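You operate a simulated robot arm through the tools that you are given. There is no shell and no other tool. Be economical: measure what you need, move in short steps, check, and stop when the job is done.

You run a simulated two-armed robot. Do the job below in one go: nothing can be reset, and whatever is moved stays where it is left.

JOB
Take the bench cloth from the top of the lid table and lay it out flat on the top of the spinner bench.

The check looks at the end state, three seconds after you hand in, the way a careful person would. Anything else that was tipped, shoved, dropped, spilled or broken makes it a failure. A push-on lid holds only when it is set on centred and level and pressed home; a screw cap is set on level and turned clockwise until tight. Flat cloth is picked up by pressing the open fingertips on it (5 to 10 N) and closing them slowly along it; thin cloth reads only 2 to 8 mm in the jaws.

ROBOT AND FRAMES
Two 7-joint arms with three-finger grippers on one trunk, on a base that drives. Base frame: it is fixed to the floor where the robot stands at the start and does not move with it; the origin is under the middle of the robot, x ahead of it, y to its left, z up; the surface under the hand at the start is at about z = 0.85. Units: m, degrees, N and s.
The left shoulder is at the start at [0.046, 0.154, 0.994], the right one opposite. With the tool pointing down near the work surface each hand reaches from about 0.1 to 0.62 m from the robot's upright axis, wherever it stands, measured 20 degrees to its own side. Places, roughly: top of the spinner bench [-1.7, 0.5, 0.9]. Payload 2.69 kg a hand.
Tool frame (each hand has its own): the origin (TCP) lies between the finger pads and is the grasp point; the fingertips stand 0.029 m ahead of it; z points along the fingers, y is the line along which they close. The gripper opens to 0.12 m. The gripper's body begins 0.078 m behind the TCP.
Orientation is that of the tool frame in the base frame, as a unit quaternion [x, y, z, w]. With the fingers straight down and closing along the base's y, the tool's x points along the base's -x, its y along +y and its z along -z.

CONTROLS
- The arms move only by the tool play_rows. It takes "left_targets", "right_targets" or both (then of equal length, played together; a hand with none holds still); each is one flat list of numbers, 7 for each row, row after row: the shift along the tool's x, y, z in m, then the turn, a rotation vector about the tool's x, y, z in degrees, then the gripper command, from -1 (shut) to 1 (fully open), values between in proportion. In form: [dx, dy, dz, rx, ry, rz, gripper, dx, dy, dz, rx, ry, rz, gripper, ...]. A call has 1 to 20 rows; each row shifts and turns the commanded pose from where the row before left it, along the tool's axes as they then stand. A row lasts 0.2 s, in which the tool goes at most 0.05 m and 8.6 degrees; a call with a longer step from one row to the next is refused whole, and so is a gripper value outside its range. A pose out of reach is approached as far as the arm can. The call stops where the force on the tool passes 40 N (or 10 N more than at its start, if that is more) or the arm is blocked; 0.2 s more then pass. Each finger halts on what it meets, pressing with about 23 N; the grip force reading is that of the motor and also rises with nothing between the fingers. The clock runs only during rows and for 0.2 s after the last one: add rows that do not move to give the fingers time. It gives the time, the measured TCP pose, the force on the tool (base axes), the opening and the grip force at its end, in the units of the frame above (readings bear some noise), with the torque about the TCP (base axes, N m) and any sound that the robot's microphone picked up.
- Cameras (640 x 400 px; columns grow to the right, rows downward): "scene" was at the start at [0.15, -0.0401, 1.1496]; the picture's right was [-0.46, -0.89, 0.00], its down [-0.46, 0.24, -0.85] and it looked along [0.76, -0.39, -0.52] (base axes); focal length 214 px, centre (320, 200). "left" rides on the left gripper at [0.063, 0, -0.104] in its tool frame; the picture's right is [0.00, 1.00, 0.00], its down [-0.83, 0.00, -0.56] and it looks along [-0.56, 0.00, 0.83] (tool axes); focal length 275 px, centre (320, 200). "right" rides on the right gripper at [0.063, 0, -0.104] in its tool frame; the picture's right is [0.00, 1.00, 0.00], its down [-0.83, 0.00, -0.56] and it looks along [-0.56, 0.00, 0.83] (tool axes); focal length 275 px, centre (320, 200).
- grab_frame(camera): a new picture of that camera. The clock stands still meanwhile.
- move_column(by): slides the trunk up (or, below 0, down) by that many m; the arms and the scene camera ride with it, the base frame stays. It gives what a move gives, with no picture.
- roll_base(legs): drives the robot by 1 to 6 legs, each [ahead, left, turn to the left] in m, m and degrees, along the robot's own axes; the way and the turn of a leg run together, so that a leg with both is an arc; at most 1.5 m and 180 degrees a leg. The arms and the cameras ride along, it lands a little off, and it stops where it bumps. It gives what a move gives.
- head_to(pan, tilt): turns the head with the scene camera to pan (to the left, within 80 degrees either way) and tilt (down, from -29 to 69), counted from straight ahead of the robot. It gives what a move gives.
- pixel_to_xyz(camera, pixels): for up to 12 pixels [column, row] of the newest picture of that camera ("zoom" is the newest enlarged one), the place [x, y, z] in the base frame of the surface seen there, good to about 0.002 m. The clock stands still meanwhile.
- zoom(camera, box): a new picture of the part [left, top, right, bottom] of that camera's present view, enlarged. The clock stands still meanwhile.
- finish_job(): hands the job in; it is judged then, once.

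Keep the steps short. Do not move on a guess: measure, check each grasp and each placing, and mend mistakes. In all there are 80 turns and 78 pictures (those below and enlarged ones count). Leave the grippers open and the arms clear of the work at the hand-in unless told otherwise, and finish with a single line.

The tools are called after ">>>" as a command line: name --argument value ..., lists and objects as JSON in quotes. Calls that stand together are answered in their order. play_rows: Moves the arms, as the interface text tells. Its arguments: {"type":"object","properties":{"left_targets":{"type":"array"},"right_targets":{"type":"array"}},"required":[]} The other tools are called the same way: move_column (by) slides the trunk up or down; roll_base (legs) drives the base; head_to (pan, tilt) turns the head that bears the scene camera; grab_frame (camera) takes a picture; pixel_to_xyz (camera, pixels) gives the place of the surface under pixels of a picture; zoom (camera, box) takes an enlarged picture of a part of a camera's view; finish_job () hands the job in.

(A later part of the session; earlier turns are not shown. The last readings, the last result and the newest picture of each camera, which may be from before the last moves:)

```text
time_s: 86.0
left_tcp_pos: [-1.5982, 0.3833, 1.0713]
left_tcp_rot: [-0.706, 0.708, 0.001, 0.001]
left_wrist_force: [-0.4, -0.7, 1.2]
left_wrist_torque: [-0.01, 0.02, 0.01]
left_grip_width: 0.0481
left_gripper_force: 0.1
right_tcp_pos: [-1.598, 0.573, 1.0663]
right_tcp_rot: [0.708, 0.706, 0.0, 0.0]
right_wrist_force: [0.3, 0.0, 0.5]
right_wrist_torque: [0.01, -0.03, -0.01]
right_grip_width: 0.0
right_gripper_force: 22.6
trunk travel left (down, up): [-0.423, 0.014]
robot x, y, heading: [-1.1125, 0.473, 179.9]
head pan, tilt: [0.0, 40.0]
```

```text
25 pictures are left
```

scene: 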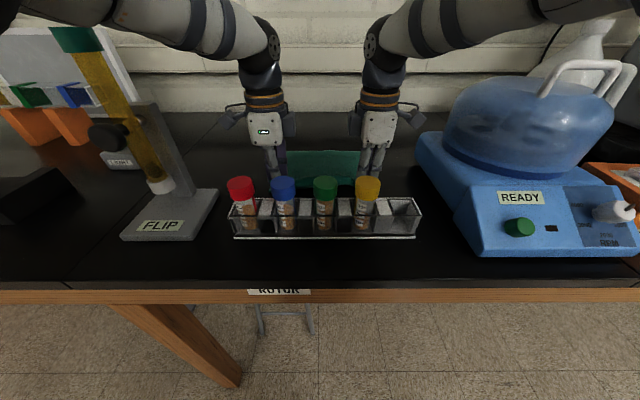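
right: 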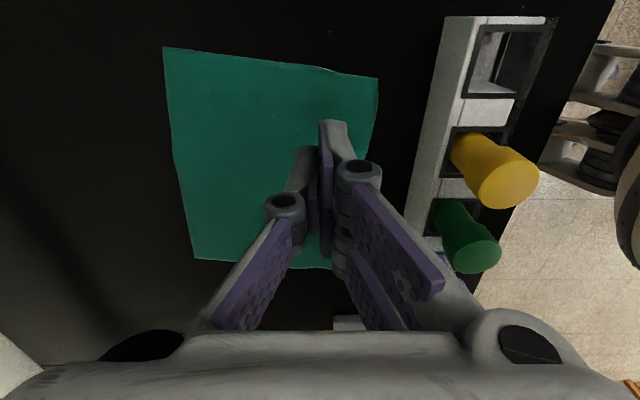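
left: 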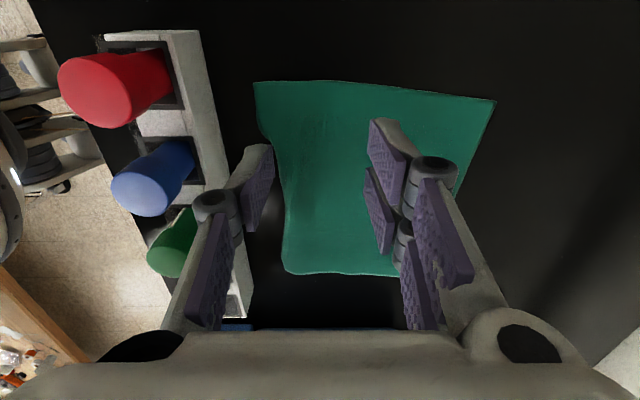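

>>> pixel_to_xyz --camera "left" --pixels '[[258, 86], [265, 130], [282, 165], [287, 210], [286, 265], [320, 100], [320, 150], [320, 200], [320, 250], [390, 270], [460, 185], [490, 103]]'

>>> pixel_to_xyz --camera "right" --pixels '[[374, 82], [372, 120], [340, 75], [300, 70], [250, 63], [168, 52], [176, 150], [195, 250], [280, 100], [240, 180], [270, 160], [200, 100]]'

```text
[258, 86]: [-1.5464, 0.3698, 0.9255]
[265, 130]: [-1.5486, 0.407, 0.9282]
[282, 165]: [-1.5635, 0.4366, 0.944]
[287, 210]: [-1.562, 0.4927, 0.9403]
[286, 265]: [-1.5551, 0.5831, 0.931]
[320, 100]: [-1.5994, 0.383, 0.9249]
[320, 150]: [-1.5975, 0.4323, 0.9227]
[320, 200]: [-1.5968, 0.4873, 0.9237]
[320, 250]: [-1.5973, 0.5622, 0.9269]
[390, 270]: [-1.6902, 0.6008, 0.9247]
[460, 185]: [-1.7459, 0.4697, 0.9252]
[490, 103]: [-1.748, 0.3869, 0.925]
```

```text
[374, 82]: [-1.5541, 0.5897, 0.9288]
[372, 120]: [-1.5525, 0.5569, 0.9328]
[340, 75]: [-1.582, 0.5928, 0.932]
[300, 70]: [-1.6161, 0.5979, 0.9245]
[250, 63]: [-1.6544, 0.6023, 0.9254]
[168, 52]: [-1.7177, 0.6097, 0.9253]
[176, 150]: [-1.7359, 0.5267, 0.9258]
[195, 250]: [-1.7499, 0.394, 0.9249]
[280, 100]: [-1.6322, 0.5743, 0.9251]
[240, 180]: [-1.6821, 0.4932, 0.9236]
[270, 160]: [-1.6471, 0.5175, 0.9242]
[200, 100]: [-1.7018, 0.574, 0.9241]
```

Only a narrow lip along the near edge still stands up to 2 cm, between y 0.43 and 0.56. Everything behind it is flat (0.924). I'll bring the left hand to y≈0.45, close it, press just behind the lip at x≈-1.598 and draw outward.

>>> play_rows --left_targets '[-0.0335, 0, 0, 0, 0, 0, -1, -0.0335, 0, 0, 0, 0, 0, -1, 0, 0, 0.035, 0, 0, 0, -1, 0, 0, 0.035, 0, 0, 0, -1, 0, 0, 0.03, 0, 0, 0, -1, 0, 0, 0.014, 0, 0, 0, -1, 0, 0, 0.003, 0, 0, 0, -1, 0, 0, 0, 0, 0, 0, -1]'

```text
time_s: 87.8
left_tcp_pos: [-1.5974, 0.4505, 0.9553]
left_tcp_rot: [-0.706, 0.708, 0.002, 0.0]
left_wrist_force: [-0.2, 0.6, -0.4]
left_wrist_torque: [-0.01, 0.0, 0.01]
left_grip_width: 0.0001
left_gripper_force: 23.5
right_tcp_pos: [-1.5989, 0.5731, 1.0669]
right_tcp_rot: [0.709, 0.706, 0.0, 0.0]
right_wrist_force: [-0.4, -0.1, 0.3]
right_wrist_torque: [0.0, -0.02, -0.01]
right_grip_width: 0.0004
right_gripper_force: 23.0
trunk travel left (down, up): [-0.423, 0.014]
robot x, y, heading: [-1.1078, 0.4704, 179.8]
head pan, tilt: [0.0, 40.0]
```

No contact yet. I'll go down 3 mm, then draw outward 0.04 m.

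>>> play_rows --left_targets '[0, 0, 0.0015, 0, 0, 0, -1, 0, -0.002, 0.0015, 0, 0, 0, -1, 0, -0.005, 0.0005, 0, 0, 0, -1, 0, -0.005, 0, 0, 0, 0, -1, 0, -0.005, 0, 0, 0, 0, -1, 0, -0.005, 0, 0, 0, 0, -1, 0, -0.005, 0, 0, 0, 0, -1, 0, -0.005, 0, 0, 0, 0, -1, 0, -0.005, 0, 0, 0, 0, -1, 0, -0.003, 0, 0, 0, 0, -1]'

>>> grab_frame --camera "left"

>>> grab_frame --camera "right"

```text
time_s: 90.0
left_tcp_pos: [-1.5568, 0.4499, 0.9509]
left_tcp_rot: [-0.706, 0.708, 0.002, 0.0]
left_wrist_force: [-1.1, 0.3, 0.5]
left_wrist_torque: [0.05, 0.02, 0.01]
left_grip_width: 0.0
left_gripper_force: 22.9
right_tcp_pos: [-1.5975, 0.5731, 1.066]
right_tcp_rot: [0.708, 0.706, -0.001, 0.0]
right_wrist_force: [0.1, -0.1, 0.1]
right_wrist_torque: [-0.01, -0.03, 0.01]
right_grip_width: 0.0
right_gripper_force: 22.5
trunk travel left (down, up): [-0.423, 0.014]
robot x, y, heading: [-1.1118, 0.4717, 180.0]
head pan, tilt: [0.0, 40.0]
```

```text
24 pictures are left
```

left: 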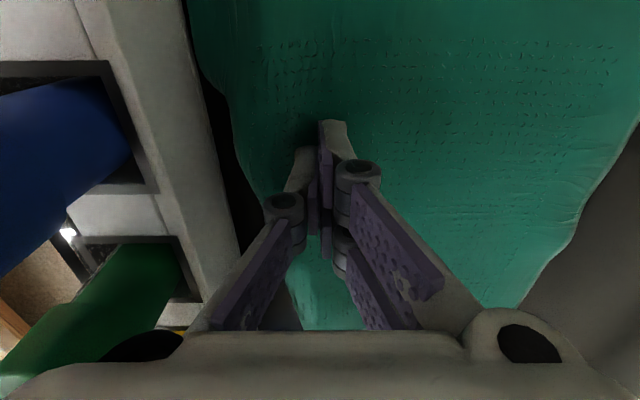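

```text
23 pictures are left
```

right: 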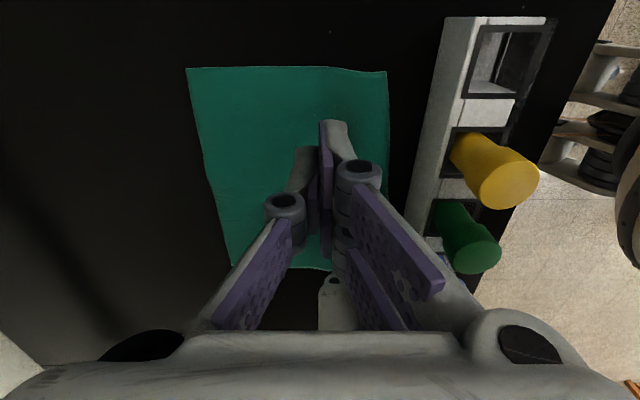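

The cloth slid along slightly, so I won't pull again because the rack is close. I'll lift the left hand and measure.

>>> play_rows --left_targets '[0, 0, -0.005, 0, 0, 0, -1, 0, 0.005, -0.02, 0, 0, 0, -1, 0.02, 0.015, -0.03, 0, 0, 0, -1, 0.02, 0.015, -0.03, 0, 0, 0, -1, 0.027, 0.005, -0.03, 0, 0, 0, -1]'

>>> grab_frame --camera "left"

>>> zoom --camera "scene" --box '[220, 120, 440, 250]'

```text
time_s: 91.2
left_tcp_pos: [-1.5977, 0.3806, 1.067]
left_tcp_rot: [-0.706, 0.708, 0.002, 0.0]
left_wrist_force: [-0.6, 0.2, 0.0]
left_wrist_torque: [-0.02, 0.01, 0.03]
left_grip_width: 0.0001
left_gripper_force: 23.3
right_tcp_pos: [-1.5976, 0.5727, 1.0677]
right_tcp_rot: [0.708, 0.706, -0.001, -0.001]
right_wrist_force: [0.2, 0.3, -0.2]
right_wrist_torque: [-0.01, 0.03, 0.02]
right_grip_width: 0.0
right_gripper_force: 22.8
trunk travel left (down, up): [-0.423, 0.014]
robot x, y, heading: [-1.109, 0.4725, 179.8]
head pan, tilt: [0.0, 40.0]
```

```text
22 pictures are left
```

left: 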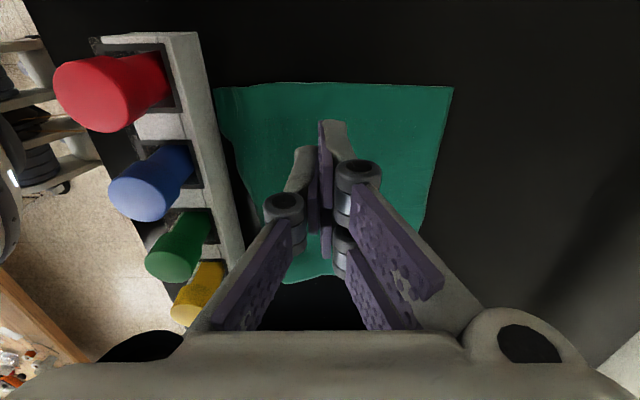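

```text
2.91 times, centred on (330, 185) of scene
```

zoom: 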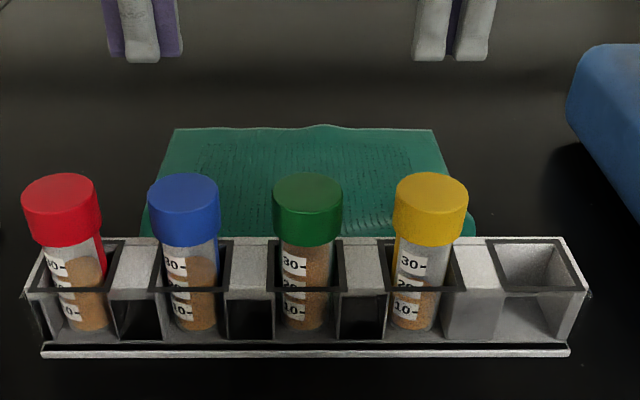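

>>> pixel_to_xyz --camera "left" --pixels '[[218, 92], [230, 130], [240, 160], [250, 200], [262, 215], [285, 278], [250, 100], [270, 140], [445, 92], [425, 220], [310, 275], [400, 150]]'

>>> grab_frame --camera "right"

>>> pixel_to_xyz --camera "right" --pixels '[[384, 75], [386, 110], [386, 150], [386, 190], [386, 220], [360, 75], [340, 70], [360, 100], [300, 70], [200, 75], [230, 250], [280, 120]]'

```text
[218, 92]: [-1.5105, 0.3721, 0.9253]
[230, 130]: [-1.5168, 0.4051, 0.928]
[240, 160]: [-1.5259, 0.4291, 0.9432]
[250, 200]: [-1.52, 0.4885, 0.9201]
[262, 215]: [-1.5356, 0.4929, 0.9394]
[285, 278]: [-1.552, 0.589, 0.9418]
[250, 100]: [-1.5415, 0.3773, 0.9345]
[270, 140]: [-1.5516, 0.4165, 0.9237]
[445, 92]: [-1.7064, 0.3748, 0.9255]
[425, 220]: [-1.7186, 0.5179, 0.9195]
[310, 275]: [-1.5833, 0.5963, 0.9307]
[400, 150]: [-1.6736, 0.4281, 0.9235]
```

```text
20 pictures are left
```

right: 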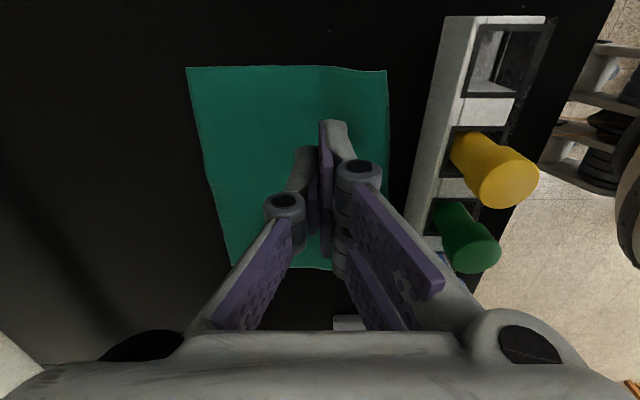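

```text
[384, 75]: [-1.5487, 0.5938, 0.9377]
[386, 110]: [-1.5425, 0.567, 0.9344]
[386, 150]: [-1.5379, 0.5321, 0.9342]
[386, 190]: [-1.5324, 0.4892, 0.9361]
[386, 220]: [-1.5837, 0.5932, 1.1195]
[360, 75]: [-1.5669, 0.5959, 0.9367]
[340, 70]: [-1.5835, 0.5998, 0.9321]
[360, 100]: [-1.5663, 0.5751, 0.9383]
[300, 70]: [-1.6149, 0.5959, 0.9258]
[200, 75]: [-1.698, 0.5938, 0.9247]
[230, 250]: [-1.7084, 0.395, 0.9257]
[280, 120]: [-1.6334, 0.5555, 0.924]
```

The right half of the near edge still lies about 4 cm short (right side length 0.16 m against 0.20 m on the left), so a strip may be tucked under there. I'll move the right hand 0.08 m further ahead so its camera sees that corner unobstructed.

>>> play_rows --right_targets '[0, -0.02, 0, 0, 0, 0, -1, 0, -0.02, 0, 0, 0, 0, -1, 0, -0.02, 0, 0, 0, 0, -1, 0, -0.02, 0, 0, 0, 0, -1, 0, 0, 0, 0, 0, 0, -1]'

>>> zoom --camera "right" --box '[280, 40, 640, 300]'

```text
time_s: 92.4
left_tcp_pos: [-1.5978, 0.382, 1.0652]
left_tcp_rot: [-0.706, 0.709, 0.002, 0.0]
left_wrist_force: [-0.2, 0.0, 0.4]
left_wrist_torque: [0.03, 0.0, -0.03]
left_grip_width: 0.0
left_gripper_force: 23.2
right_tcp_pos: [-1.6313, 0.5797, 1.0552]
right_tcp_rot: [0.709, 0.706, -0.001, 0.0]
right_wrist_force: [-0.9, 0.2, -0.4]
right_wrist_torque: [0.0, 0.0, 0.01]
right_grip_width: 0.0
right_gripper_force: 23.1
right hand out of reach, approached as far as the arm can: row 2, 3, 4
trunk travel left (down, up): [-0.423, 0.014]
robot x, y, heading: [-1.1104, 0.4718, 179.8]
head pan, tilt: [0.0, 40.0]
```

```text
1.54 times, centred on (460, 170) of right
```

zoom: 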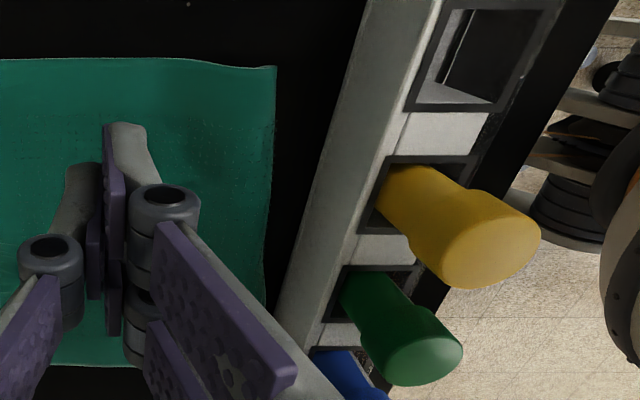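

The view suggests a corner strip tucked under. I'll re-pinch the top layer behind it with the right hand (centre x≈-1.578, y≈0.562, jaws 0.04), lift so the tucked strip falls open, and lay it again. First I position just above the cloth.

>>> play_rows --right_targets '[-0.009, 0.0265, 0, 0, 0, 0, -0.333, -0.009, 0.0265, 0, 0, 0, 0, -0.333, 0, 0, 0.03, 0, 0, 0, -0.333, 0, 0, 0.03, 0, 0, 0, -0.333, 0, 0, 0.02, 0, 0, 0, -0.333, 0, 0, 0.01, 0, 0, 0, -0.333, 0, 0, 0, 0, 0, 0, -0.333]'

```text
time_s: 94.0
left_tcp_pos: [-1.5977, 0.3821, 1.0652]
left_tcp_rot: [-0.706, 0.708, 0.002, 0.001]
left_wrist_force: [-0.4, 0.0, 0.2]
left_wrist_torque: [0.0, -0.01, 0.03]
left_grip_width: 0.0
left_gripper_force: 22.9
right_tcp_pos: [-1.5778, 0.5613, 0.9663]
right_tcp_rot: [0.708, 0.706, 0.0, 0.0]
right_wrist_force: [-0.2, 1.0, -0.1]
right_wrist_torque: [0.01, 0.0, 0.02]
right_grip_width: 0.0401
right_gripper_force: 0.1
trunk travel left (down, up): [-0.423, 0.014]
robot x, y, heading: [-1.1127, 0.4722, 179.7]
head pan, tilt: [0.0, 40.0]
```

>>> play_rows --right_targets '[0, 0, 0.004, 0, 0, 0, -0.333, 0, 0, 0.004, 0, 0, 0, -0.333, 0, 0, 0.003, 0, 0, 0, -0.333, 0, 0, 0.002, 0, 0, 0, -0.333, 0, 0, 0, 0, 0, 0, -0.333]'

>>> grab_frame --camera "right"

```text
time_s: 95.2
left_tcp_pos: [-1.5969, 0.3807, 1.0683]
left_tcp_rot: [-0.706, 0.708, 0.002, -0.001]
left_wrist_force: [-0.4, -0.3, 0.5]
left_wrist_torque: [0.0, -0.03, -0.02]
left_grip_width: 0.0
left_gripper_force: 22.7
right_tcp_pos: [-1.5772, 0.5611, 0.9533]
right_tcp_rot: [0.708, 0.706, 0.0, -0.001]
right_wrist_force: [-0.5, 0.9, 14.1]
right_wrist_torque: [0.07, -0.35, 0.04]
right_grip_width: 0.0409
right_gripper_force: 0.6
trunk travel left (down, up): [-0.423, 0.014]
robot x, y, heading: [-1.1112, 0.4734, 179.6]
head pan, tilt: [0.0, 40.0]
```

```text
18 pictures are left
```

right: 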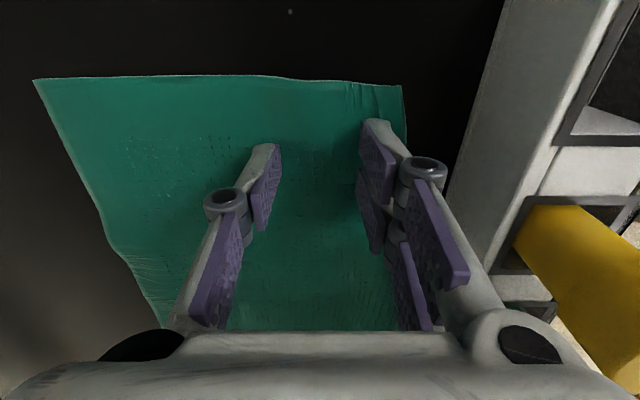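

It's at 14 N, with more load on the near finger, so that part is thicker. I'll ease 0.7 mm and close slowly.

>>> play_rows --right_targets '[0, 0, -0.0006, 0, 0, 0, -0.38, 0, 0, 0, 0, 0, 0, -0.43, 0, 0, 0, 0, 0, 0, -0.48, 0, 0, 0, 0, 0, 0, -0.53, 0, 0, 0, 0, 0, 0, -0.58, 0, 0, 0, 0, 0, 0, -0.63, 0, 0, 0, 0, 0, 0, -0.68, 0, 0, 0, 0, 0, 0, -0.73, 0, 0, 0, 0, 0, 0, -0.78, 0, 0, 0, 0, 0, 0, -0.83, 0, 0, 0, 0, 0, 0, -0.88, 0, 0, 0, 0, 0, 0, -0.94, 0, 0, 0, 0, 0, 0, -1, 0, 0, 0, 0, 0, 0, -1]'

>>> grab_frame --camera "right"

```text
time_s: 98.2
left_tcp_pos: [-1.5978, 0.3808, 1.066]
left_tcp_rot: [-0.706, 0.709, 0.001, 0.001]
left_wrist_force: [-0.4, -0.1, 0.2]
left_wrist_torque: [0.01, 0.01, -0.01]
left_grip_width: 0.0001
left_gripper_force: 23.2
right_tcp_pos: [-1.5784, 0.5616, 0.9532]
right_tcp_rot: [0.708, 0.707, -0.001, -0.001]
right_wrist_force: [-0.1, -0.8, 5.4]
right_wrist_torque: [-0.02, -0.03, 0.02]
right_grip_width: 0.0035
right_gripper_force: 22.9
trunk travel left (down, up): [-0.423, 0.014]
robot x, y, heading: [-1.1127, 0.4763, 179.7]
head pan, tilt: [0.0, 40.0]
```

```text
17 pictures are left
```

right: 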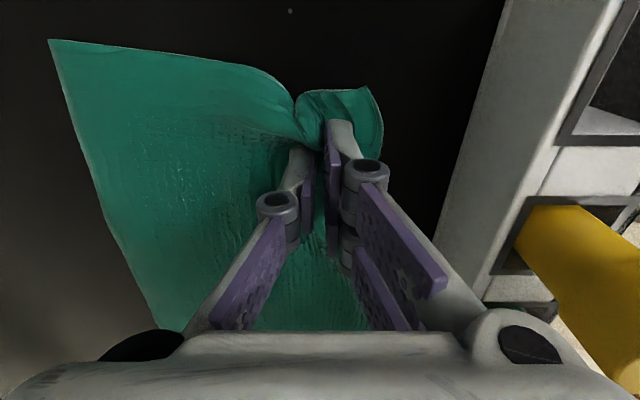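

It's pinched at 3.5 mm. I'll lift 9 cm and move slightly ahead so the strip hangs free, then look.

>>> play_rows --right_targets '[0, 0, -0.015, 0, 0, 0, -1, 0, -0.005, -0.015, 0, 0, 0, -1, 0, -0.005, -0.02, 0, 0, 0, -1, 0, -0.005, -0.02, 0, 0, 0, -1, 0, -0.005, -0.02, 0, 0, 0, -1, 0, 0, 0, 0, 0, 0, -1]'

>>> grab_frame --camera "left"

>>> zoom --camera "scene" --box '[220, 120, 440, 250]'

```text
time_s: 99.6
left_tcp_pos: [-1.5984, 0.3813, 1.0661]
left_tcp_rot: [-0.706, 0.708, 0.002, 0.0]
left_wrist_force: [0.2, 0.8, -0.4]
left_wrist_torque: [-0.01, 0.04, 0.01]
left_grip_width: 0.0
left_gripper_force: 22.4
right_tcp_pos: [-1.5986, 0.5624, 1.0424]
right_tcp_rot: [0.708, 0.706, 0.0, 0.0]
right_wrist_force: [0.1, -1.0, 0.0]
right_wrist_torque: [-0.02, -0.03, -0.01]
right_grip_width: 0.0032
right_gripper_force: 22.7
trunk travel left (down, up): [-0.423, 0.014]
robot x, y, heading: [-1.1122, 0.4708, 180.0]
head pan, tilt: [0.0, 40.0]
```

```text
16 pictures are left
```

left: 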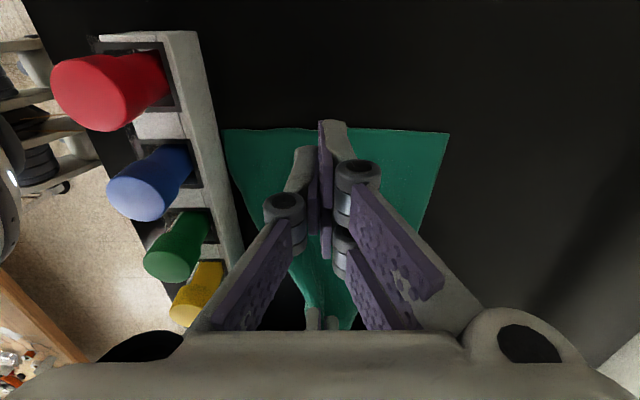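

```text
2.91 times, centred on (330, 185) of scene
```

zoom: 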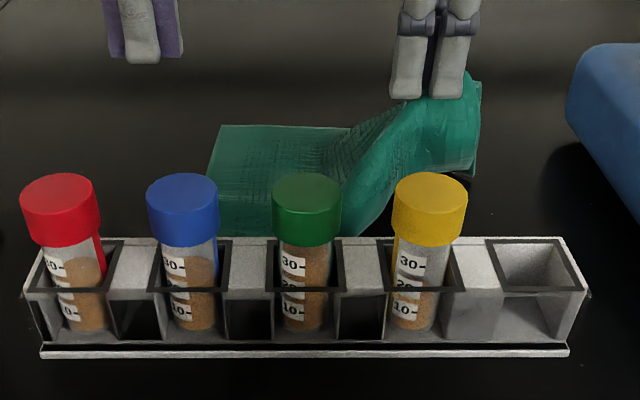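

The strip now hangs open from the right hand. I'll lower it so the hem touches, then move away from the robot as I come down so the strip lies outward toward the robot.

>>> play_rows --right_targets '[0, 0, 0.022, 0, 0, 0, -1, 0.002, 0, 0.02, 0, 0, 0, -1, 0.003, -0.01, 0.009, 0, 0, 0, -1, 0.003, -0.01, 0.009, 0, 0, 0, -1, 0.003, -0.01, 0.009, 0, 0, 0, -1, 0.003, -0.01, 0.009, 0, 0, 0, -1, 0, -0.01, 0.008, 0, 0, 0, -1, 0, 0, 0, 0, 0, 0, -1]'

>>> grab_frame --camera "right"

```text
time_s: 101.4
left_tcp_pos: [-1.5972, 0.3826, 1.0673]
left_tcp_rot: [-0.707, 0.708, 0.002, 0.001]
left_wrist_force: [-0.3, 0.4, 0.4]
left_wrist_torque: [0.04, 0.02, 0.0]
left_grip_width: 0.0
left_gripper_force: 23.2
right_tcp_pos: [-1.6467, 0.5768, 0.9578]
right_tcp_rot: [0.709, 0.706, -0.001, 0.0]
right_wrist_force: [1.3, 0.1, 7.6]
right_wrist_torque: [0.02, -0.08, -0.02]
right_grip_width: 0.0033
right_gripper_force: 23.3
trunk travel left (down, up): [-0.423, 0.014]
robot x, y, heading: [-1.1096, 0.47, 179.8]
head pan, tilt: [0.0, 40.0]
```

```text
14 pictures are left
```

right: 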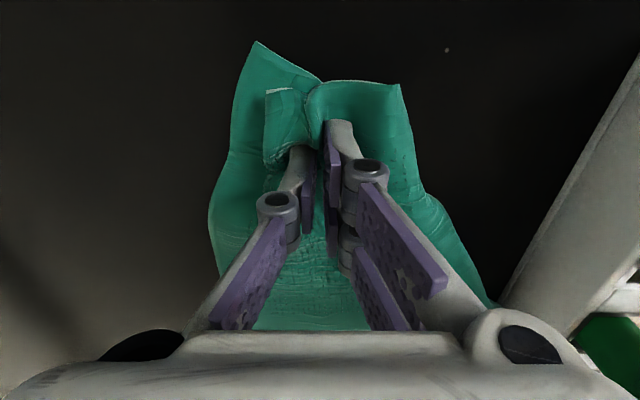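

The strip now lies outward on the near side, and the slack is bunched on the far side. I'll release slowly, lift, and look before smoothing the far part away from the robot.

>>> play_rows --right_targets '[0, 0, -0.001, 0, 0, 0, -0.9, 0, 0, 0, 0, 0, 0, -0.8, 0, 0, 0, 0, 0, 0, -0.7, 0, 0, 0, 0, 0, 0, -0.6, 0, 0, 0, 0, 0, 0, -0.5, 0, 0, 0, 0, 0, 0, -0.45, 0, 0, -0.01, 0, 0, 0, -0.4, 0, 0, -0.03, 0, 0, 0, -0.4, 0, 0.01, -0.03, 0, 0, 0, -0.4, 0, 0.01, -0.03, 0, 0, 0, -0.4]'

>>> grab_frame --camera "right"

```text
time_s: 103.6
left_tcp_pos: [-1.5968, 0.3825, 1.067]
left_tcp_rot: [-0.706, 0.708, 0.001, 0.001]
left_wrist_force: [0.3, -0.4, 0.6]
left_wrist_torque: [-0.02, -0.01, -0.02]
left_grip_width: 0.0002
left_gripper_force: 23.6
right_tcp_pos: [-1.628, 0.5743, 1.0582]
right_tcp_rot: [0.708, 0.706, 0.0, -0.001]
right_wrist_force: [-0.1, -0.2, 0.4]
right_wrist_torque: [-0.02, 0.02, 0.01]
right_grip_width: 0.0359
right_gripper_force: 0.0
trunk travel left (down, up): [-0.423, 0.014]
robot x, y, heading: [-1.1101, 0.4725, 179.7]
head pan, tilt: [0.0, 40.0]
```

```text
13 pictures are left
```

right: 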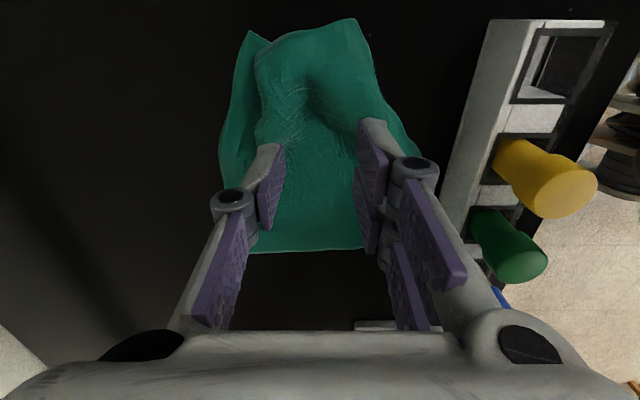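

The hem is out now, and the slack lies as an overlap on the far-right side. I'll measure the points before pulling the near-right part toward the robot, with the left hand pinning the cloth.

>>> pixel_to_xyz --camera "right" --pixels '[[356, 22], [372, 70], [395, 115], [410, 145], [350, 60], [330, 100], [300, 100], [265, 70], [252, 35], [222, 160], [255, 245], [330, 180]]'

```text
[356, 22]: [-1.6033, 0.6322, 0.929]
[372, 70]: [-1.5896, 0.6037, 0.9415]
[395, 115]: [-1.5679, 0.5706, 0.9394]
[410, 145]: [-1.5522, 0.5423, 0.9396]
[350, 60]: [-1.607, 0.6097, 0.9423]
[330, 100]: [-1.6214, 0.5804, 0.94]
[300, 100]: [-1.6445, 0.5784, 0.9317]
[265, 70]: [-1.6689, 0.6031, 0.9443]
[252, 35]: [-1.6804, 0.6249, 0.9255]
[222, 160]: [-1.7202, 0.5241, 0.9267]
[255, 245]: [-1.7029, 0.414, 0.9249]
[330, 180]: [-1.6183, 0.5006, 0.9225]
```

The near-right corner is at (-1.603, 0.632) and the far-right at (-1.68, 0.625). They should be 0.20 m apart, so the near one has to come toward the robot and the far one away. I'll set the left hand as a pin near (-1.63, 0.383) and bring the right above (-1.607, 0.61).

>>> play_rows --left_targets '[0, 0, 0.035, 0, 0, 0, -1, 0, 0, 0.035, 0, 0, 0, -1, 0, 0.01, 0.025, 0, 0, 0, -1, 0, 0.02, 0.01, 0, 0, 0, -1, 0, 0, 0.007, 0, 0, 0, -1, 0, 0, 0.003, 0, 0, 0, -1, 0, 0, 0, 0, 0, 0, -1]' --right_targets '[0.018, 0.0105, 0, 0, 0, 0, -1, 0.018, 0.0105, 0, 0, 0, 0, -1, 0, 0, 0.03, 0, 0, 0, -1, 0, 0, 0.03, 0, 0, 0, -1, 0, 0, 0.02, 0, 0, 0, -1, 0, 0, 0.01, 0, 0, 0, -1, 0, 0, 0.006, 0, 0, 0, -1]'

```text
time_s: 105.2
left_tcp_pos: [-1.628, 0.3835, 0.9513]
left_tcp_rot: [-0.706, 0.709, 0.002, 0.001]
left_wrist_force: [0.4, 0.2, 0.0]
left_wrist_torque: [0.03, 0.01, 0.02]
left_grip_width: 0.0001
left_gripper_force: 22.4
right_tcp_pos: [-1.6078, 0.6114, 0.9632]
right_tcp_rot: [0.709, 0.706, -0.001, -0.001]
right_wrist_force: [0.2, 0.0, -0.1]
right_wrist_torque: [-0.01, 0.01, -0.02]
right_grip_width: 0.0
right_gripper_force: 23.2
trunk travel left (down, up): [-0.423, 0.014]
robot x, y, heading: [-1.1098, 0.4737, 179.8]
head pan, tilt: [0.0, 40.0]
```

The left hand feels no cloth at y 0.383, so the left edge must have shifted right. I'll move it to y≈0.43 and press, and lower the right 7 mm.

>>> play_rows --left_targets '[0, 0, -0.015, 0, 0, 0, -1, -0.025, 0, 0, 0, 0, 0, -1, -0.022, 0, 0, 0, 0, 0, -1, 0, 0, 0.011, 0, 0, 0, -1, 0, 0, 0.003, 0, 0, 0, -1, 0, 0, 0.002, 0, 0, 0, -1]' --right_targets '[0, 0, 0.002, 0, 0, 0, -1, 0, 0, 0.002, 0, 0, 0, -1, 0, 0, 0.002, 0, 0, 0, -1, 0, 0, 0.001, 0, 0, 0, -1, 0, 0, 0, 0, 0, 0, -1, 0, 0, 0, 0, 0, 0, -1]'

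>>> grab_frame --camera "right"

```text
time_s: 106.6
left_tcp_pos: [-1.6277, 0.4306, 0.9509]
left_tcp_rot: [-0.706, 0.709, 0.002, 0.0]
left_wrist_force: [0.3, 0.8, 2.0]
left_wrist_torque: [0.0, 0.01, 0.02]
left_grip_width: 0.0
left_gripper_force: 23.0
right_tcp_pos: [-1.6078, 0.6112, 0.9555]
right_tcp_rot: [0.708, 0.706, -0.001, 0.0]
right_wrist_force: [-0.7, 0.2, -0.1]
right_wrist_torque: [0.01, 0.0, 0.02]
right_grip_width: 0.0
right_gripper_force: 22.5
trunk travel left (down, up): [-0.423, 0.014]
robot x, y, heading: [-1.1097, 0.4742, 179.9]
head pan, tilt: [0.0, 40.0]
```

```text
12 pictures are left
```

right: 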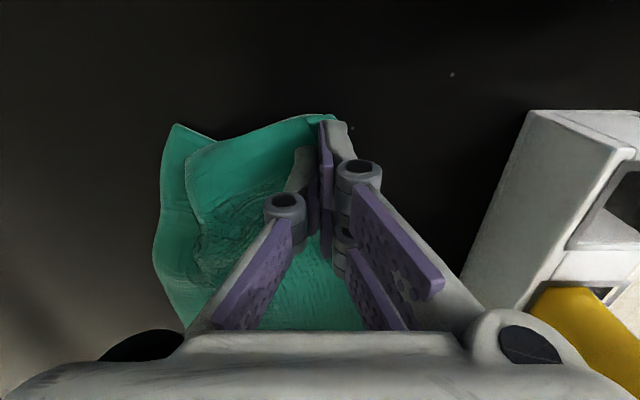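

The right fingertips are at the corner's very edge. I'll shift 12 mm inward, then press both hands down.

>>> play_rows --left_targets '[0, 0, 0.0005, 0, 0, 0, -1, 0, 0, 0.0005, 0, 0, 0, -1, 0, 0, 0, 0, 0, 0, -1, 0, 0, 0, 0, 0, 0, -1]' --right_targets '[-0.006, -0.012, 0, 0, 0, 0, -1, 0, 0, 0.002, 0, 0, 0, -1, 0, 0, 0.0015, 0, 0, 0, -1, 0, 0, 0.001, 0, 0, 0, -1]'

```text
time_s: 107.6
left_tcp_pos: [-1.6282, 0.4296, 0.9494]
left_tcp_rot: [-0.706, 0.708, 0.003, -0.001]
left_wrist_force: [-0.6, 0.5, 3.0]
left_wrist_torque: [0.01, -0.01, 0.0]
left_grip_width: 0.0001
left_gripper_force: 22.5
right_tcp_pos: [-1.6189, 0.6064, 0.953]
right_tcp_rot: [0.708, 0.706, -0.001, -0.001]
right_wrist_force: [0.5, 1.4, 9.8]
right_wrist_torque: [-0.04, 0.0, 0.02]
right_grip_width: 0.0
right_gripper_force: 22.4
trunk travel left (down, up): [-0.423, 0.014]
robot x, y, heading: [-1.1111, 0.47, 179.9]
head pan, tilt: [0.0, 40.0]
```

Right presses at 9.8 N. The left gets slightly more. I'll drag the right 0.07 m toward the robot.

>>> play_rows --left_targets '[0, 0, 0.001, 0, 0, 0, -1, 0, 0, 0.0005, 0, 0, 0, -1, 0, 0, 0, 0, 0, 0, -1, 0, 0, 0, 0, 0, 0, -1, 0, 0, 0, 0, 0, 0, -1, 0, 0, 0, 0, 0, 0, -1, 0, 0, 0, 0, 0, 0, -1, 0, 0, 0, 0, 0, 0, -1, 0, 0, 0, 0, 0, 0, -1, 0, 0, 0, 0, 0, 0, -1, 0, 0, 0, 0, 0, 0, -1, 0, 0, 0, 0, 0, 0, -1]' --right_targets '[0, 0, 0, 0, 0, 0, -1, 0, 0.006, 0, 0, 0, 0, -1, 0, 0.006, 0, 0, 0, 0, -1, 0, 0.006, 0.0004, 0, 0, 0, -1, 0, 0.006, 0, 0, 0, 0, -1, 0, 0.007, 0.0004, 0, 0, 0, -1, 0, 0.007, 0, 0, 0, 0, -1, 0, 0.007, 0.0004, 0, 0, 0, -1, 0, 0.007, 0, 0, 0, 0, -1, 0, 0.007, 0.0004, 0, 0, 0, -1, 0, 0.007, 0, 0, 0, 0, -1, 0, 0.004, 0, 0, 0, 0, -1]'

>>> grab_frame --camera "right"

```text
time_s: 110.2
left_tcp_pos: [-1.6272, 0.4295, 0.9495]
left_tcp_rot: [-0.707, 0.708, 0.003, -0.001]
left_wrist_force: [-3.7, 2.2, 12.3]
left_wrist_torque: [0.0, 0.07, -0.01]
left_grip_width: 0.0
left_gripper_force: 23.4
right_tcp_pos: [-1.5493, 0.605, 0.9506]
right_tcp_rot: [0.708, 0.706, -0.002, -0.001]
right_wrist_force: [-6.9, 0.9, 28.1]
right_wrist_torque: [-0.12, 0.21, -0.05]
right_grip_width: 0.0001
right_gripper_force: 22.8
trunk travel left (down, up): [-0.423, 0.014]
robot x, y, heading: [-1.1125, 0.4756, 180.1]
head pan, tilt: [0.0, 40.0]
```

```text
11 pictures are left
```

right: 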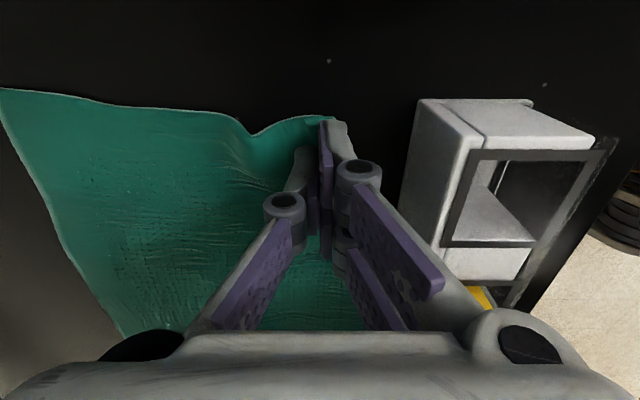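

The overlap has pulled out. I'll lift both hands and inspect.

>>> play_rows --left_targets '[0, 0, -0.01, 0, 0, 0, -1, 0, 0, -0.025, 0, 0, 0, -1, 0.015, -0.01, -0.03, 0, 0, 0, -1, 0.02, -0.01, -0.03, 0, 0, 0, -1, 0.015, -0.01, -0.02, 0, 0, 0, -1]' --right_targets '[0, 0, -0.01, 0, 0, 0, -1, 0, 0, -0.025, 0, 0, 0, -1, 0, -0.02, -0.03, 0, 0, 0, -1, 0, -0.02, -0.03, 0, 0, 0, -1, 0, -0.02, -0.02, 0, 0, 0, -1]'

>>> grab_frame --camera "right"

>>> grab_frame --camera "left"

```text
time_s: 111.4
left_tcp_pos: [-1.5978, 0.3784, 1.0615]
left_tcp_rot: [-0.706, 0.708, 0.002, 0.0]
left_wrist_force: [0.7, -0.3, -0.4]
left_wrist_torque: [0.02, -0.05, 0.02]
left_grip_width: 0.0001
left_gripper_force: 22.6
right_tcp_pos: [-1.6107, 0.6054, 1.0645]
right_tcp_rot: [0.708, 0.706, 0.001, 0.0]
right_wrist_force: [-0.4, 0.0, -0.1]
right_wrist_torque: [0.03, -0.06, 0.02]
right_grip_width: 0.0
right_gripper_force: 22.7
trunk travel left (down, up): [-0.423, 0.014]
robot x, y, heading: [-1.1102, 0.4714, 179.7]
head pan, tilt: [0.0, 40.0]
```

```text
10 pictures are left
```

right: 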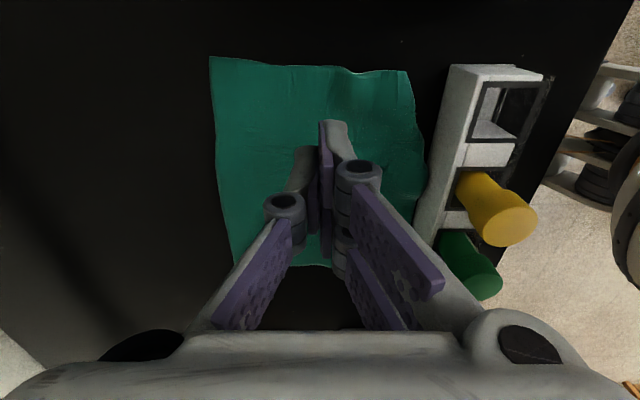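

```text
9 pictures are left
```

left: 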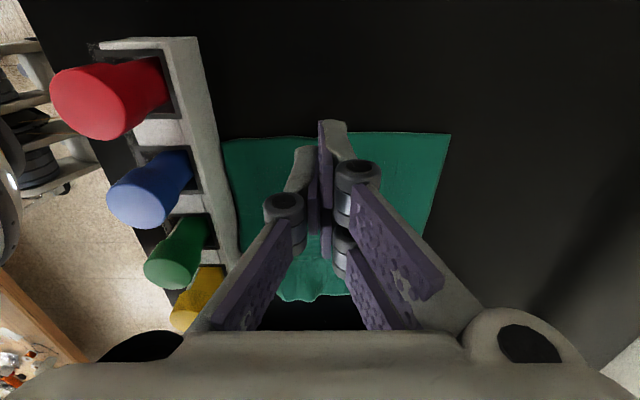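

>>> pixel_to_xyz --camera "right" --pixels '[[404, 74], [415, 120], [422, 165], [380, 74], [345, 70], [300, 68], [215, 62], [232, 250], [380, 110], [395, 150], [360, 90], [280, 120]]'

>>> pixel_to_xyz --camera "left" --pixels '[[226, 145], [235, 190], [240, 230], [250, 160], [262, 185], [285, 296], [310, 297], [345, 290], [440, 140], [420, 240], [280, 140], [390, 160]]'

```text
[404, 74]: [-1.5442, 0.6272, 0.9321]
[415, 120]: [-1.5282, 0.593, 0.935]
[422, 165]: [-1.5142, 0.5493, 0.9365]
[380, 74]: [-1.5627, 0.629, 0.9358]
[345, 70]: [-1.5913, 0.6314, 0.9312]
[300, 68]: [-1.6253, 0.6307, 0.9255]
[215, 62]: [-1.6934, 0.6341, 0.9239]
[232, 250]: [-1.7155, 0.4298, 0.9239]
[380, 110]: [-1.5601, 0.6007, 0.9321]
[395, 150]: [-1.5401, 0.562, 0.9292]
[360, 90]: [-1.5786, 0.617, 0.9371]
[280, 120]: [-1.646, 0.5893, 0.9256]
```

```text
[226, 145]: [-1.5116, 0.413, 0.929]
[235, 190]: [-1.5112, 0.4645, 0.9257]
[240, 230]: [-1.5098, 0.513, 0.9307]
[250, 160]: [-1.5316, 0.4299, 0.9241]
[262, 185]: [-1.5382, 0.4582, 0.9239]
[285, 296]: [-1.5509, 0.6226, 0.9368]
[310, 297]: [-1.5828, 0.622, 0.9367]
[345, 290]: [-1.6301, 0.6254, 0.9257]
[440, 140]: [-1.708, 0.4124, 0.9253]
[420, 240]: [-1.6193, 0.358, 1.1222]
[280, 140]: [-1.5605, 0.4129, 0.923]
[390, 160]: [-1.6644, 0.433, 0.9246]
```

The right side is still about 4 cm short near the front corner, with bumps around 0.936. Something is probably tucked slightly under, and drawing the whole cloth away from the robot should pull it out behind. I'll place both closed hands over the far part, near x≈-1.66, y 0.44 and 0.615.

>>> play_rows --left_targets '[-0.031, 0, 0.02, 0, 0, 0, -1, -0.031, 0, 0.03, 0, 0, 0, -1, 0, 0, 0.03, 0, 0, 0, -1, 0, 0.02, 0.012, 0, 0, 0, -1, 0, 0.02, 0, 0, 0, 0, -1, 0, 0.022, 0, 0, 0, 0, -1, 0, 0, 0.01, 0, 0, 0, -1, 0, 0, 0.005, 0, 0, 0, -1, 0, 0, 0, 0, 0, 0, -1]' --right_targets '[0.005, 0, 0.02, 0, 0, 0, -1, 0.005, 0, 0.03, 0, 0, 0, -1, 0, 0, 0.03, 0, 0, 0, -1, 0, -0.017, 0.012, 0, 0, 0, -1, 0, -0.017, 0, 0, 0, 0, -1, 0, -0.016, 0, 0, 0, 0, -1, 0, 0, 0.012, 0, 0, 0, -1, 0, 0, 0.005, 0, 0, 0, -1, 0, 0, 0, 0, 0, 0, -1]'

```text
time_s: 113.4
left_tcp_pos: [-1.64, 0.4407, 0.9549]
left_tcp_rot: [-0.706, 0.708, 0.003, 0.001]
left_wrist_force: [-0.4, 0.3, 0.4]
left_wrist_torque: [-0.02, -0.01, 0.02]
left_grip_width: 0.0002
left_gripper_force: 23.5
left hand out of reach, approached as far as the arm can: row 6
right_tcp_pos: [-1.6606, 0.6174, 0.9564]
right_tcp_rot: [0.708, 0.706, 0.0, 0.0]
right_wrist_force: [0.7, 0.6, -0.8]
right_wrist_torque: [-0.03, 0.02, 0.01]
right_grip_width: 0.0
right_gripper_force: 22.7
trunk travel left (down, up): [-0.423, 0.014]
robot x, y, heading: [-1.1086, 0.4736, 179.8]
head pan, tilt: [0.0, 40.0]
```

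The left is at its reach limit, so I raise it 2 cm. The right presses alone and draws 0.035 m away from the robot.

>>> play_rows --left_targets '[0, -0.005, -0.01, 0, 0, 0, -1, 0, -0.005, -0.01, 0, 0, 0, -1, 0, 0, 0, 0, 0, 0, -1, 0, 0, 0, 0, 0, 0, -1, 0, 0, 0, 0, 0, 0, -1, 0, 0, 0, 0, 0, 0, -1, 0, 0, 0, 0, 0, 0, -1, 0, 0, 0, 0, 0, 0, -1, 0, 0, 0, 0, 0, 0, -1, 0, 0, 0, 0, 0, 0, -1, 0, 0, 0, 0, 0, 0, -1]' --right_targets '[0, 0, 0.002, 0, 0, 0, -1, 0, 0, 0.0015, 0, 0, 0, -1, 0, 0, 0.0012, 0, 0, 0, -1, 0, 0, 0.0005, 0, 0, 0, -1, 0, -0.005, 0, 0, 0, 0, -1, 0, -0.005, 0, 0, 0, 0, -1, 0, -0.005, 0, 0, 0, 0, -1, 0, -0.005, 0, 0, 0, 0, -1, 0, -0.005, 0, 0, 0, 0, -1, 0, -0.005, 0, 0, 0, 0, -1, 0, -0.005, 0, 0, 0, 0, -1]'

>>> grab_frame --camera "right"

```text
time_s: 115.8
left_tcp_pos: [-1.6296, 0.4409, 0.9753]
left_tcp_rot: [-0.706, 0.708, 0.002, 0.0]
left_wrist_force: [-0.2, -0.1, 0.4]
left_wrist_torque: [0.01, 0.0, 0.0]
left_grip_width: 0.0001
left_gripper_force: 23.2
right_tcp_pos: [-1.6708, 0.6162, 0.9499]
right_tcp_rot: [0.708, 0.706, -0.001, -0.001]
right_wrist_force: [1.2, 1.8, 7.1]
right_wrist_torque: [0.04, -0.02, 0.02]
right_grip_width: 0.0
right_gripper_force: 23.0
right hand out of reach, approached as far as the arm can: row 7, 8, 9, 10, 11
trunk travel left (down, up): [-0.423, 0.014]
robot x, y, heading: [-1.1098, 0.4707, 179.8]
head pan, tilt: [0.0, 40.0]
```

```text
8 pictures are left
```

right: 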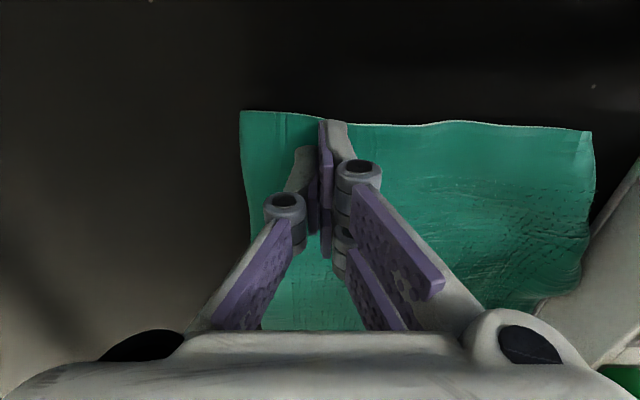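

The right is at its reach limit too. I'll measure the near-right corner and far edge as they are now.

>>> pixel_to_xyz --camera "right" --pixels '[[586, 137], [592, 170], [585, 230], [560, 131], [520, 130], [480, 127], [440, 128], [400, 130], [520, 180], [480, 200], [243, 115], [545, 290]]'

>>> zoom --camera "right" --box '[400, 90, 640, 320]'

```text
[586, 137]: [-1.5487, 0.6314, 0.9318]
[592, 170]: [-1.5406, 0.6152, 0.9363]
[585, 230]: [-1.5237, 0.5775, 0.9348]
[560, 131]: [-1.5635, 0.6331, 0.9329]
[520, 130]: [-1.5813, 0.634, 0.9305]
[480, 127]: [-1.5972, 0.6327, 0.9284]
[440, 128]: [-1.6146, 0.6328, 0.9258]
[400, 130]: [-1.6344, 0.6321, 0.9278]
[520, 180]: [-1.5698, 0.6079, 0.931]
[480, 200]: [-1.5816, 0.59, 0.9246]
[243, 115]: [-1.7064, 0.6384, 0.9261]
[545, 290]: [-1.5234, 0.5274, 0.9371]
```

```text
1.74 times, centred on (520, 205) of right
```

zoom: 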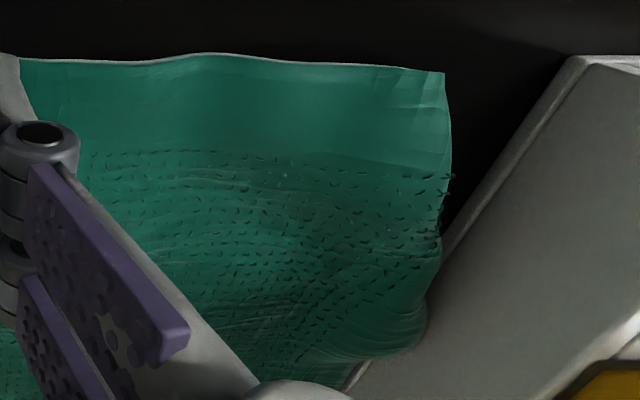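

The zoom shows it clearly. The stitched area reaches right to the near-right edge, so the plain 3 cm margin is still tucked under there. Dragging away from the robot trails it out. I'll tilt the right hand 25° for more reach and set it down at x≈-1.65.

>>> play_rows --right_targets '[0, 0, -0.015, 0, 0, 0, -1, 0, 0, 0, 6.25, 0, 0, -1, 0, 0, 0, 6.25, 0, 0, -1, 0, 0, 0, 6.25, 0, 0, -1, 0, 0, 0, 6.25, 0, 0, -1, 0, 0.0181, -0.0085, 0, 0, 0, -1, 0, 0.0055, 0.0118, 0, 0, 0, -1, 0, 0, 0, 0, 0, 0, -1]'

```text
time_s: 117.6
left_tcp_pos: [-1.6289, 0.4404, 0.9754]
left_tcp_rot: [-0.706, 0.709, 0.002, 0.0]
left_wrist_force: [0.0, 0.0, -0.2]
left_wrist_torque: [0.0, 0.0, -0.01]
left_grip_width: 0.0
left_gripper_force: 23.9
right_tcp_pos: [-1.6506, 0.6153, 0.9514]
right_tcp_rot: [0.692, 0.689, -0.154, -0.154]
right_wrist_force: [0.3, 0.1, 1.3]
right_wrist_torque: [0.0, 0.03, 0.0]
right_grip_width: 0.0
right_gripper_force: 22.7
trunk travel left (down, up): [-0.423, 0.014]
robot x, y, heading: [-1.1078, 0.4737, 180.1]
head pan, tilt: [0.0, 40.0]
```

It's touching at 1.3 N. I'll press 2 mm more and draw 0.06 m away.

>>> play_rows --right_targets '[0, 0.0008, 0.0018, 0, 0, 0, -1, 0, 0, 0, 0, 0, 0, -1, 0, -0.00544, 0.00254, 0, 0, 0, -1, 0, -0.00544, 0.00254, 0, 0, 0, -1, 0, -0.00544, 0.00254, 0, 0, 0, -1, 0, -0.00544, 0.00254, 0, 0, 0, -1, 0, -0.00544, 0.00254, 0, 0, 0, -1, 0, -0.00544, 0.00254, 0, 0, 0, -1, 0, -0.00544, 0.00254, 0, 0, 0, -1, 0, -0.00544, 0.00254, 0, 0, 0, -1, 0, -0.00544, 0.00254, 0, 0, 0, -1, 0, -0.00544, 0.00254, 0, 0, 0, -1]'

>>> grab_frame --camera "right"

```text
time_s: 120.2
left_tcp_pos: [-1.6279, 0.4413, 0.975]
left_tcp_rot: [-0.706, 0.708, 0.003, 0.0]
left_wrist_force: [-0.2, 0.4, 0.1]
left_wrist_torque: [0.0, 0.0, 0.01]
left_grip_width: 0.0001
left_gripper_force: 23.4
right_tcp_pos: [-1.7096, 0.615, 0.949]
right_tcp_rot: [0.691, 0.689, -0.154, -0.154]
right_wrist_force: [1.6, 0.0, 8.4]
right_wrist_torque: [0.01, -0.04, 0.04]
right_grip_width: 0.0
right_gripper_force: 23.1
trunk travel left (down, up): [-0.423, 0.014]
robot x, y, heading: [-1.1138, 0.4713, 179.7]
head pan, tilt: [0.0, 40.0]
```

```text
6 pictures are left
```

right: 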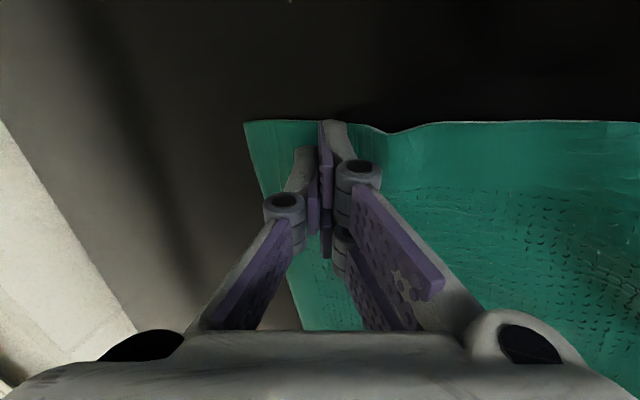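

It moved well. I'll measure the visible right edge from this view.

>>> pixel_to_xyz --camera "right" --pixels '[[250, 126], [390, 136], [440, 126], [520, 124], [600, 125], [635, 127], [635, 200], [635, 300], [560, 220], [480, 200]]'

```text
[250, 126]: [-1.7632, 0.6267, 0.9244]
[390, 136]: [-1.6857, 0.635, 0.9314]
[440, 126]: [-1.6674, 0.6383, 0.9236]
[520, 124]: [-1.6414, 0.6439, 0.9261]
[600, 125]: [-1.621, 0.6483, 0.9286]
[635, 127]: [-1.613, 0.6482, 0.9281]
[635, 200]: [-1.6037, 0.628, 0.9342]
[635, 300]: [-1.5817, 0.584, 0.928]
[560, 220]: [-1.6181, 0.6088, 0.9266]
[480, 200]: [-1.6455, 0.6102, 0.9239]
```

The far-right corner moved to -1.763. I'll lift both hands, bring the right upright and back over x≈-1.62, and look at the whole cloth.

>>> play_rows --left_targets '[0, -0.01, -0.02, 0, 0, 0, -1, 0, -0.01, -0.03, 0, 0, 0, -1, 0.02, -0.01, -0.03, 0, 0, 0, -1, 0.02, 0, 0, 0, 0, 0, -1, 0.02, 0, 0, 0, 0, 0, -1, 0, 0, 0, 0, 0, 0, -1, 0, 0, 0, 0, 0, 0, -1, 0, 0, 0, 0, 0, 0, -1, 0, 0, 0, 0, 0, 0, -1]' --right_targets '[0, -0.0085, -0.0181, 0, 0, 0, -1, 0, 0.0054, -0.0357, 0, 0, 0, -1, 0, 0.0054, -0.0357, 0, 0, 0, -1, 0, 0.02, 0, -6.25, 0, 0, -1, 0, 0.02, 0, -6.25, 0, 0, -1, 0, 0.015, 0, -6.25, 0, 0, -1, 0, 0.01, 0, -6.25, 0, 0, -1, 0, 0, 0, 0, 0, 0, -1, 0, 0, 0, 0, 0, 0, -1]'

>>> grab_frame --camera "right"

```text
time_s: 122.2
left_tcp_pos: [-1.6, 0.3817, 1.0546]
left_tcp_rot: [-0.706, 0.708, 0.002, 0.0]
left_wrist_force: [-0.3, -0.2, 0.8]
left_wrist_torque: [-0.01, 0.01, 0.02]
left_grip_width: 0.0002
left_gripper_force: 23.0
right_tcp_pos: [-1.6084, 0.6163, 1.009]
right_tcp_rot: [0.708, 0.706, 0.0, -0.001]
right_wrist_force: [-0.1, -0.3, -0.4]
right_wrist_torque: [-0.03, 0.02, 0.0]
right_grip_width: 0.0001
right_gripper_force: 23.3
trunk travel left (down, up): [-0.423, 0.014]
robot x, y, heading: [-1.1096, 0.4742, 179.6]
head pan, tilt: [0.0, 40.0]
```

```text
5 pictures are left
```

right: 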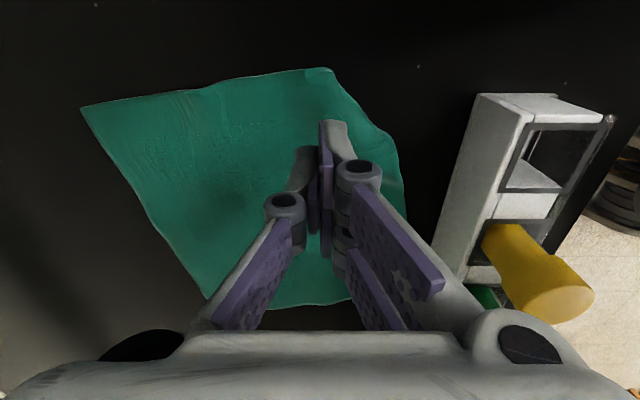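

>>> pixel_to_xyz --camera "right" --pixels '[[325, 72], [345, 95], [370, 125], [393, 150], [400, 190], [300, 75], [240, 82], [85, 110], [205, 290], [250, 120], [310, 110], [345, 120]]'

```text
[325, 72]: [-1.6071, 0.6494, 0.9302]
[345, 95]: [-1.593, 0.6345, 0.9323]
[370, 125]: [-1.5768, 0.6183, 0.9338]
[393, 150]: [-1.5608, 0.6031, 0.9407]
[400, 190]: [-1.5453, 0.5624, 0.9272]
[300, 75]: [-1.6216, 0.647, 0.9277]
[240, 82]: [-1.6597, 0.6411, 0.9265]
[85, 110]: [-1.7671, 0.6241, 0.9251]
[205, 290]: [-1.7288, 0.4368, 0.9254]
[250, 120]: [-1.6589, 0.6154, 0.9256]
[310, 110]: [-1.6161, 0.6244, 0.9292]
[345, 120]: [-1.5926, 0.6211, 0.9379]
```

The corner at (-1.607, 0.649) is still tucked. I'll re-pinch about 3 cm inside the folded edge at (-1.612, 0.606). First open to 0.04 and go down to light contact.

>>> play_rows --right_targets '[-0.01, -0.004, 0, 0, 0, 0, -0.333, 0, 0, 0.02, 0, 0, 0, -0.333, 0, 0, 0.02, 0, 0, 0, -0.333, 0, 0, 0.01, 0, 0, 0, -0.333, 0, 0, 0.002, 0, 0, 0, -0.333, 0, 0, 0.0015, 0, 0, 0, -0.333, 0, 0, 0.001, 0, 0, 0, -0.333, 0, 0, 0, 0, 0, 0, -0.333]'

```text
time_s: 124.0
left_tcp_pos: [-1.5992, 0.3812, 1.0551]
left_tcp_rot: [-0.706, 0.708, 0.002, 0.001]
left_wrist_force: [0.1, -0.2, 0.4]
left_wrist_torque: [0.01, 0.0, 0.01]
left_grip_width: 0.0002
left_gripper_force: 23.0
right_tcp_pos: [-1.613, 0.605, 0.9553]
right_tcp_rot: [0.709, 0.706, -0.001, -0.001]
right_wrist_force: [0.2, -0.8, 2.4]
right_wrist_torque: [0.04, -0.04, 0.01]
right_grip_width: 0.0398
right_gripper_force: 0.0
trunk travel left (down, up): [-0.423, 0.014]
robot x, y, heading: [-1.115, 0.4735, 179.5]
head pan, tilt: [0.0, 40.0]
```

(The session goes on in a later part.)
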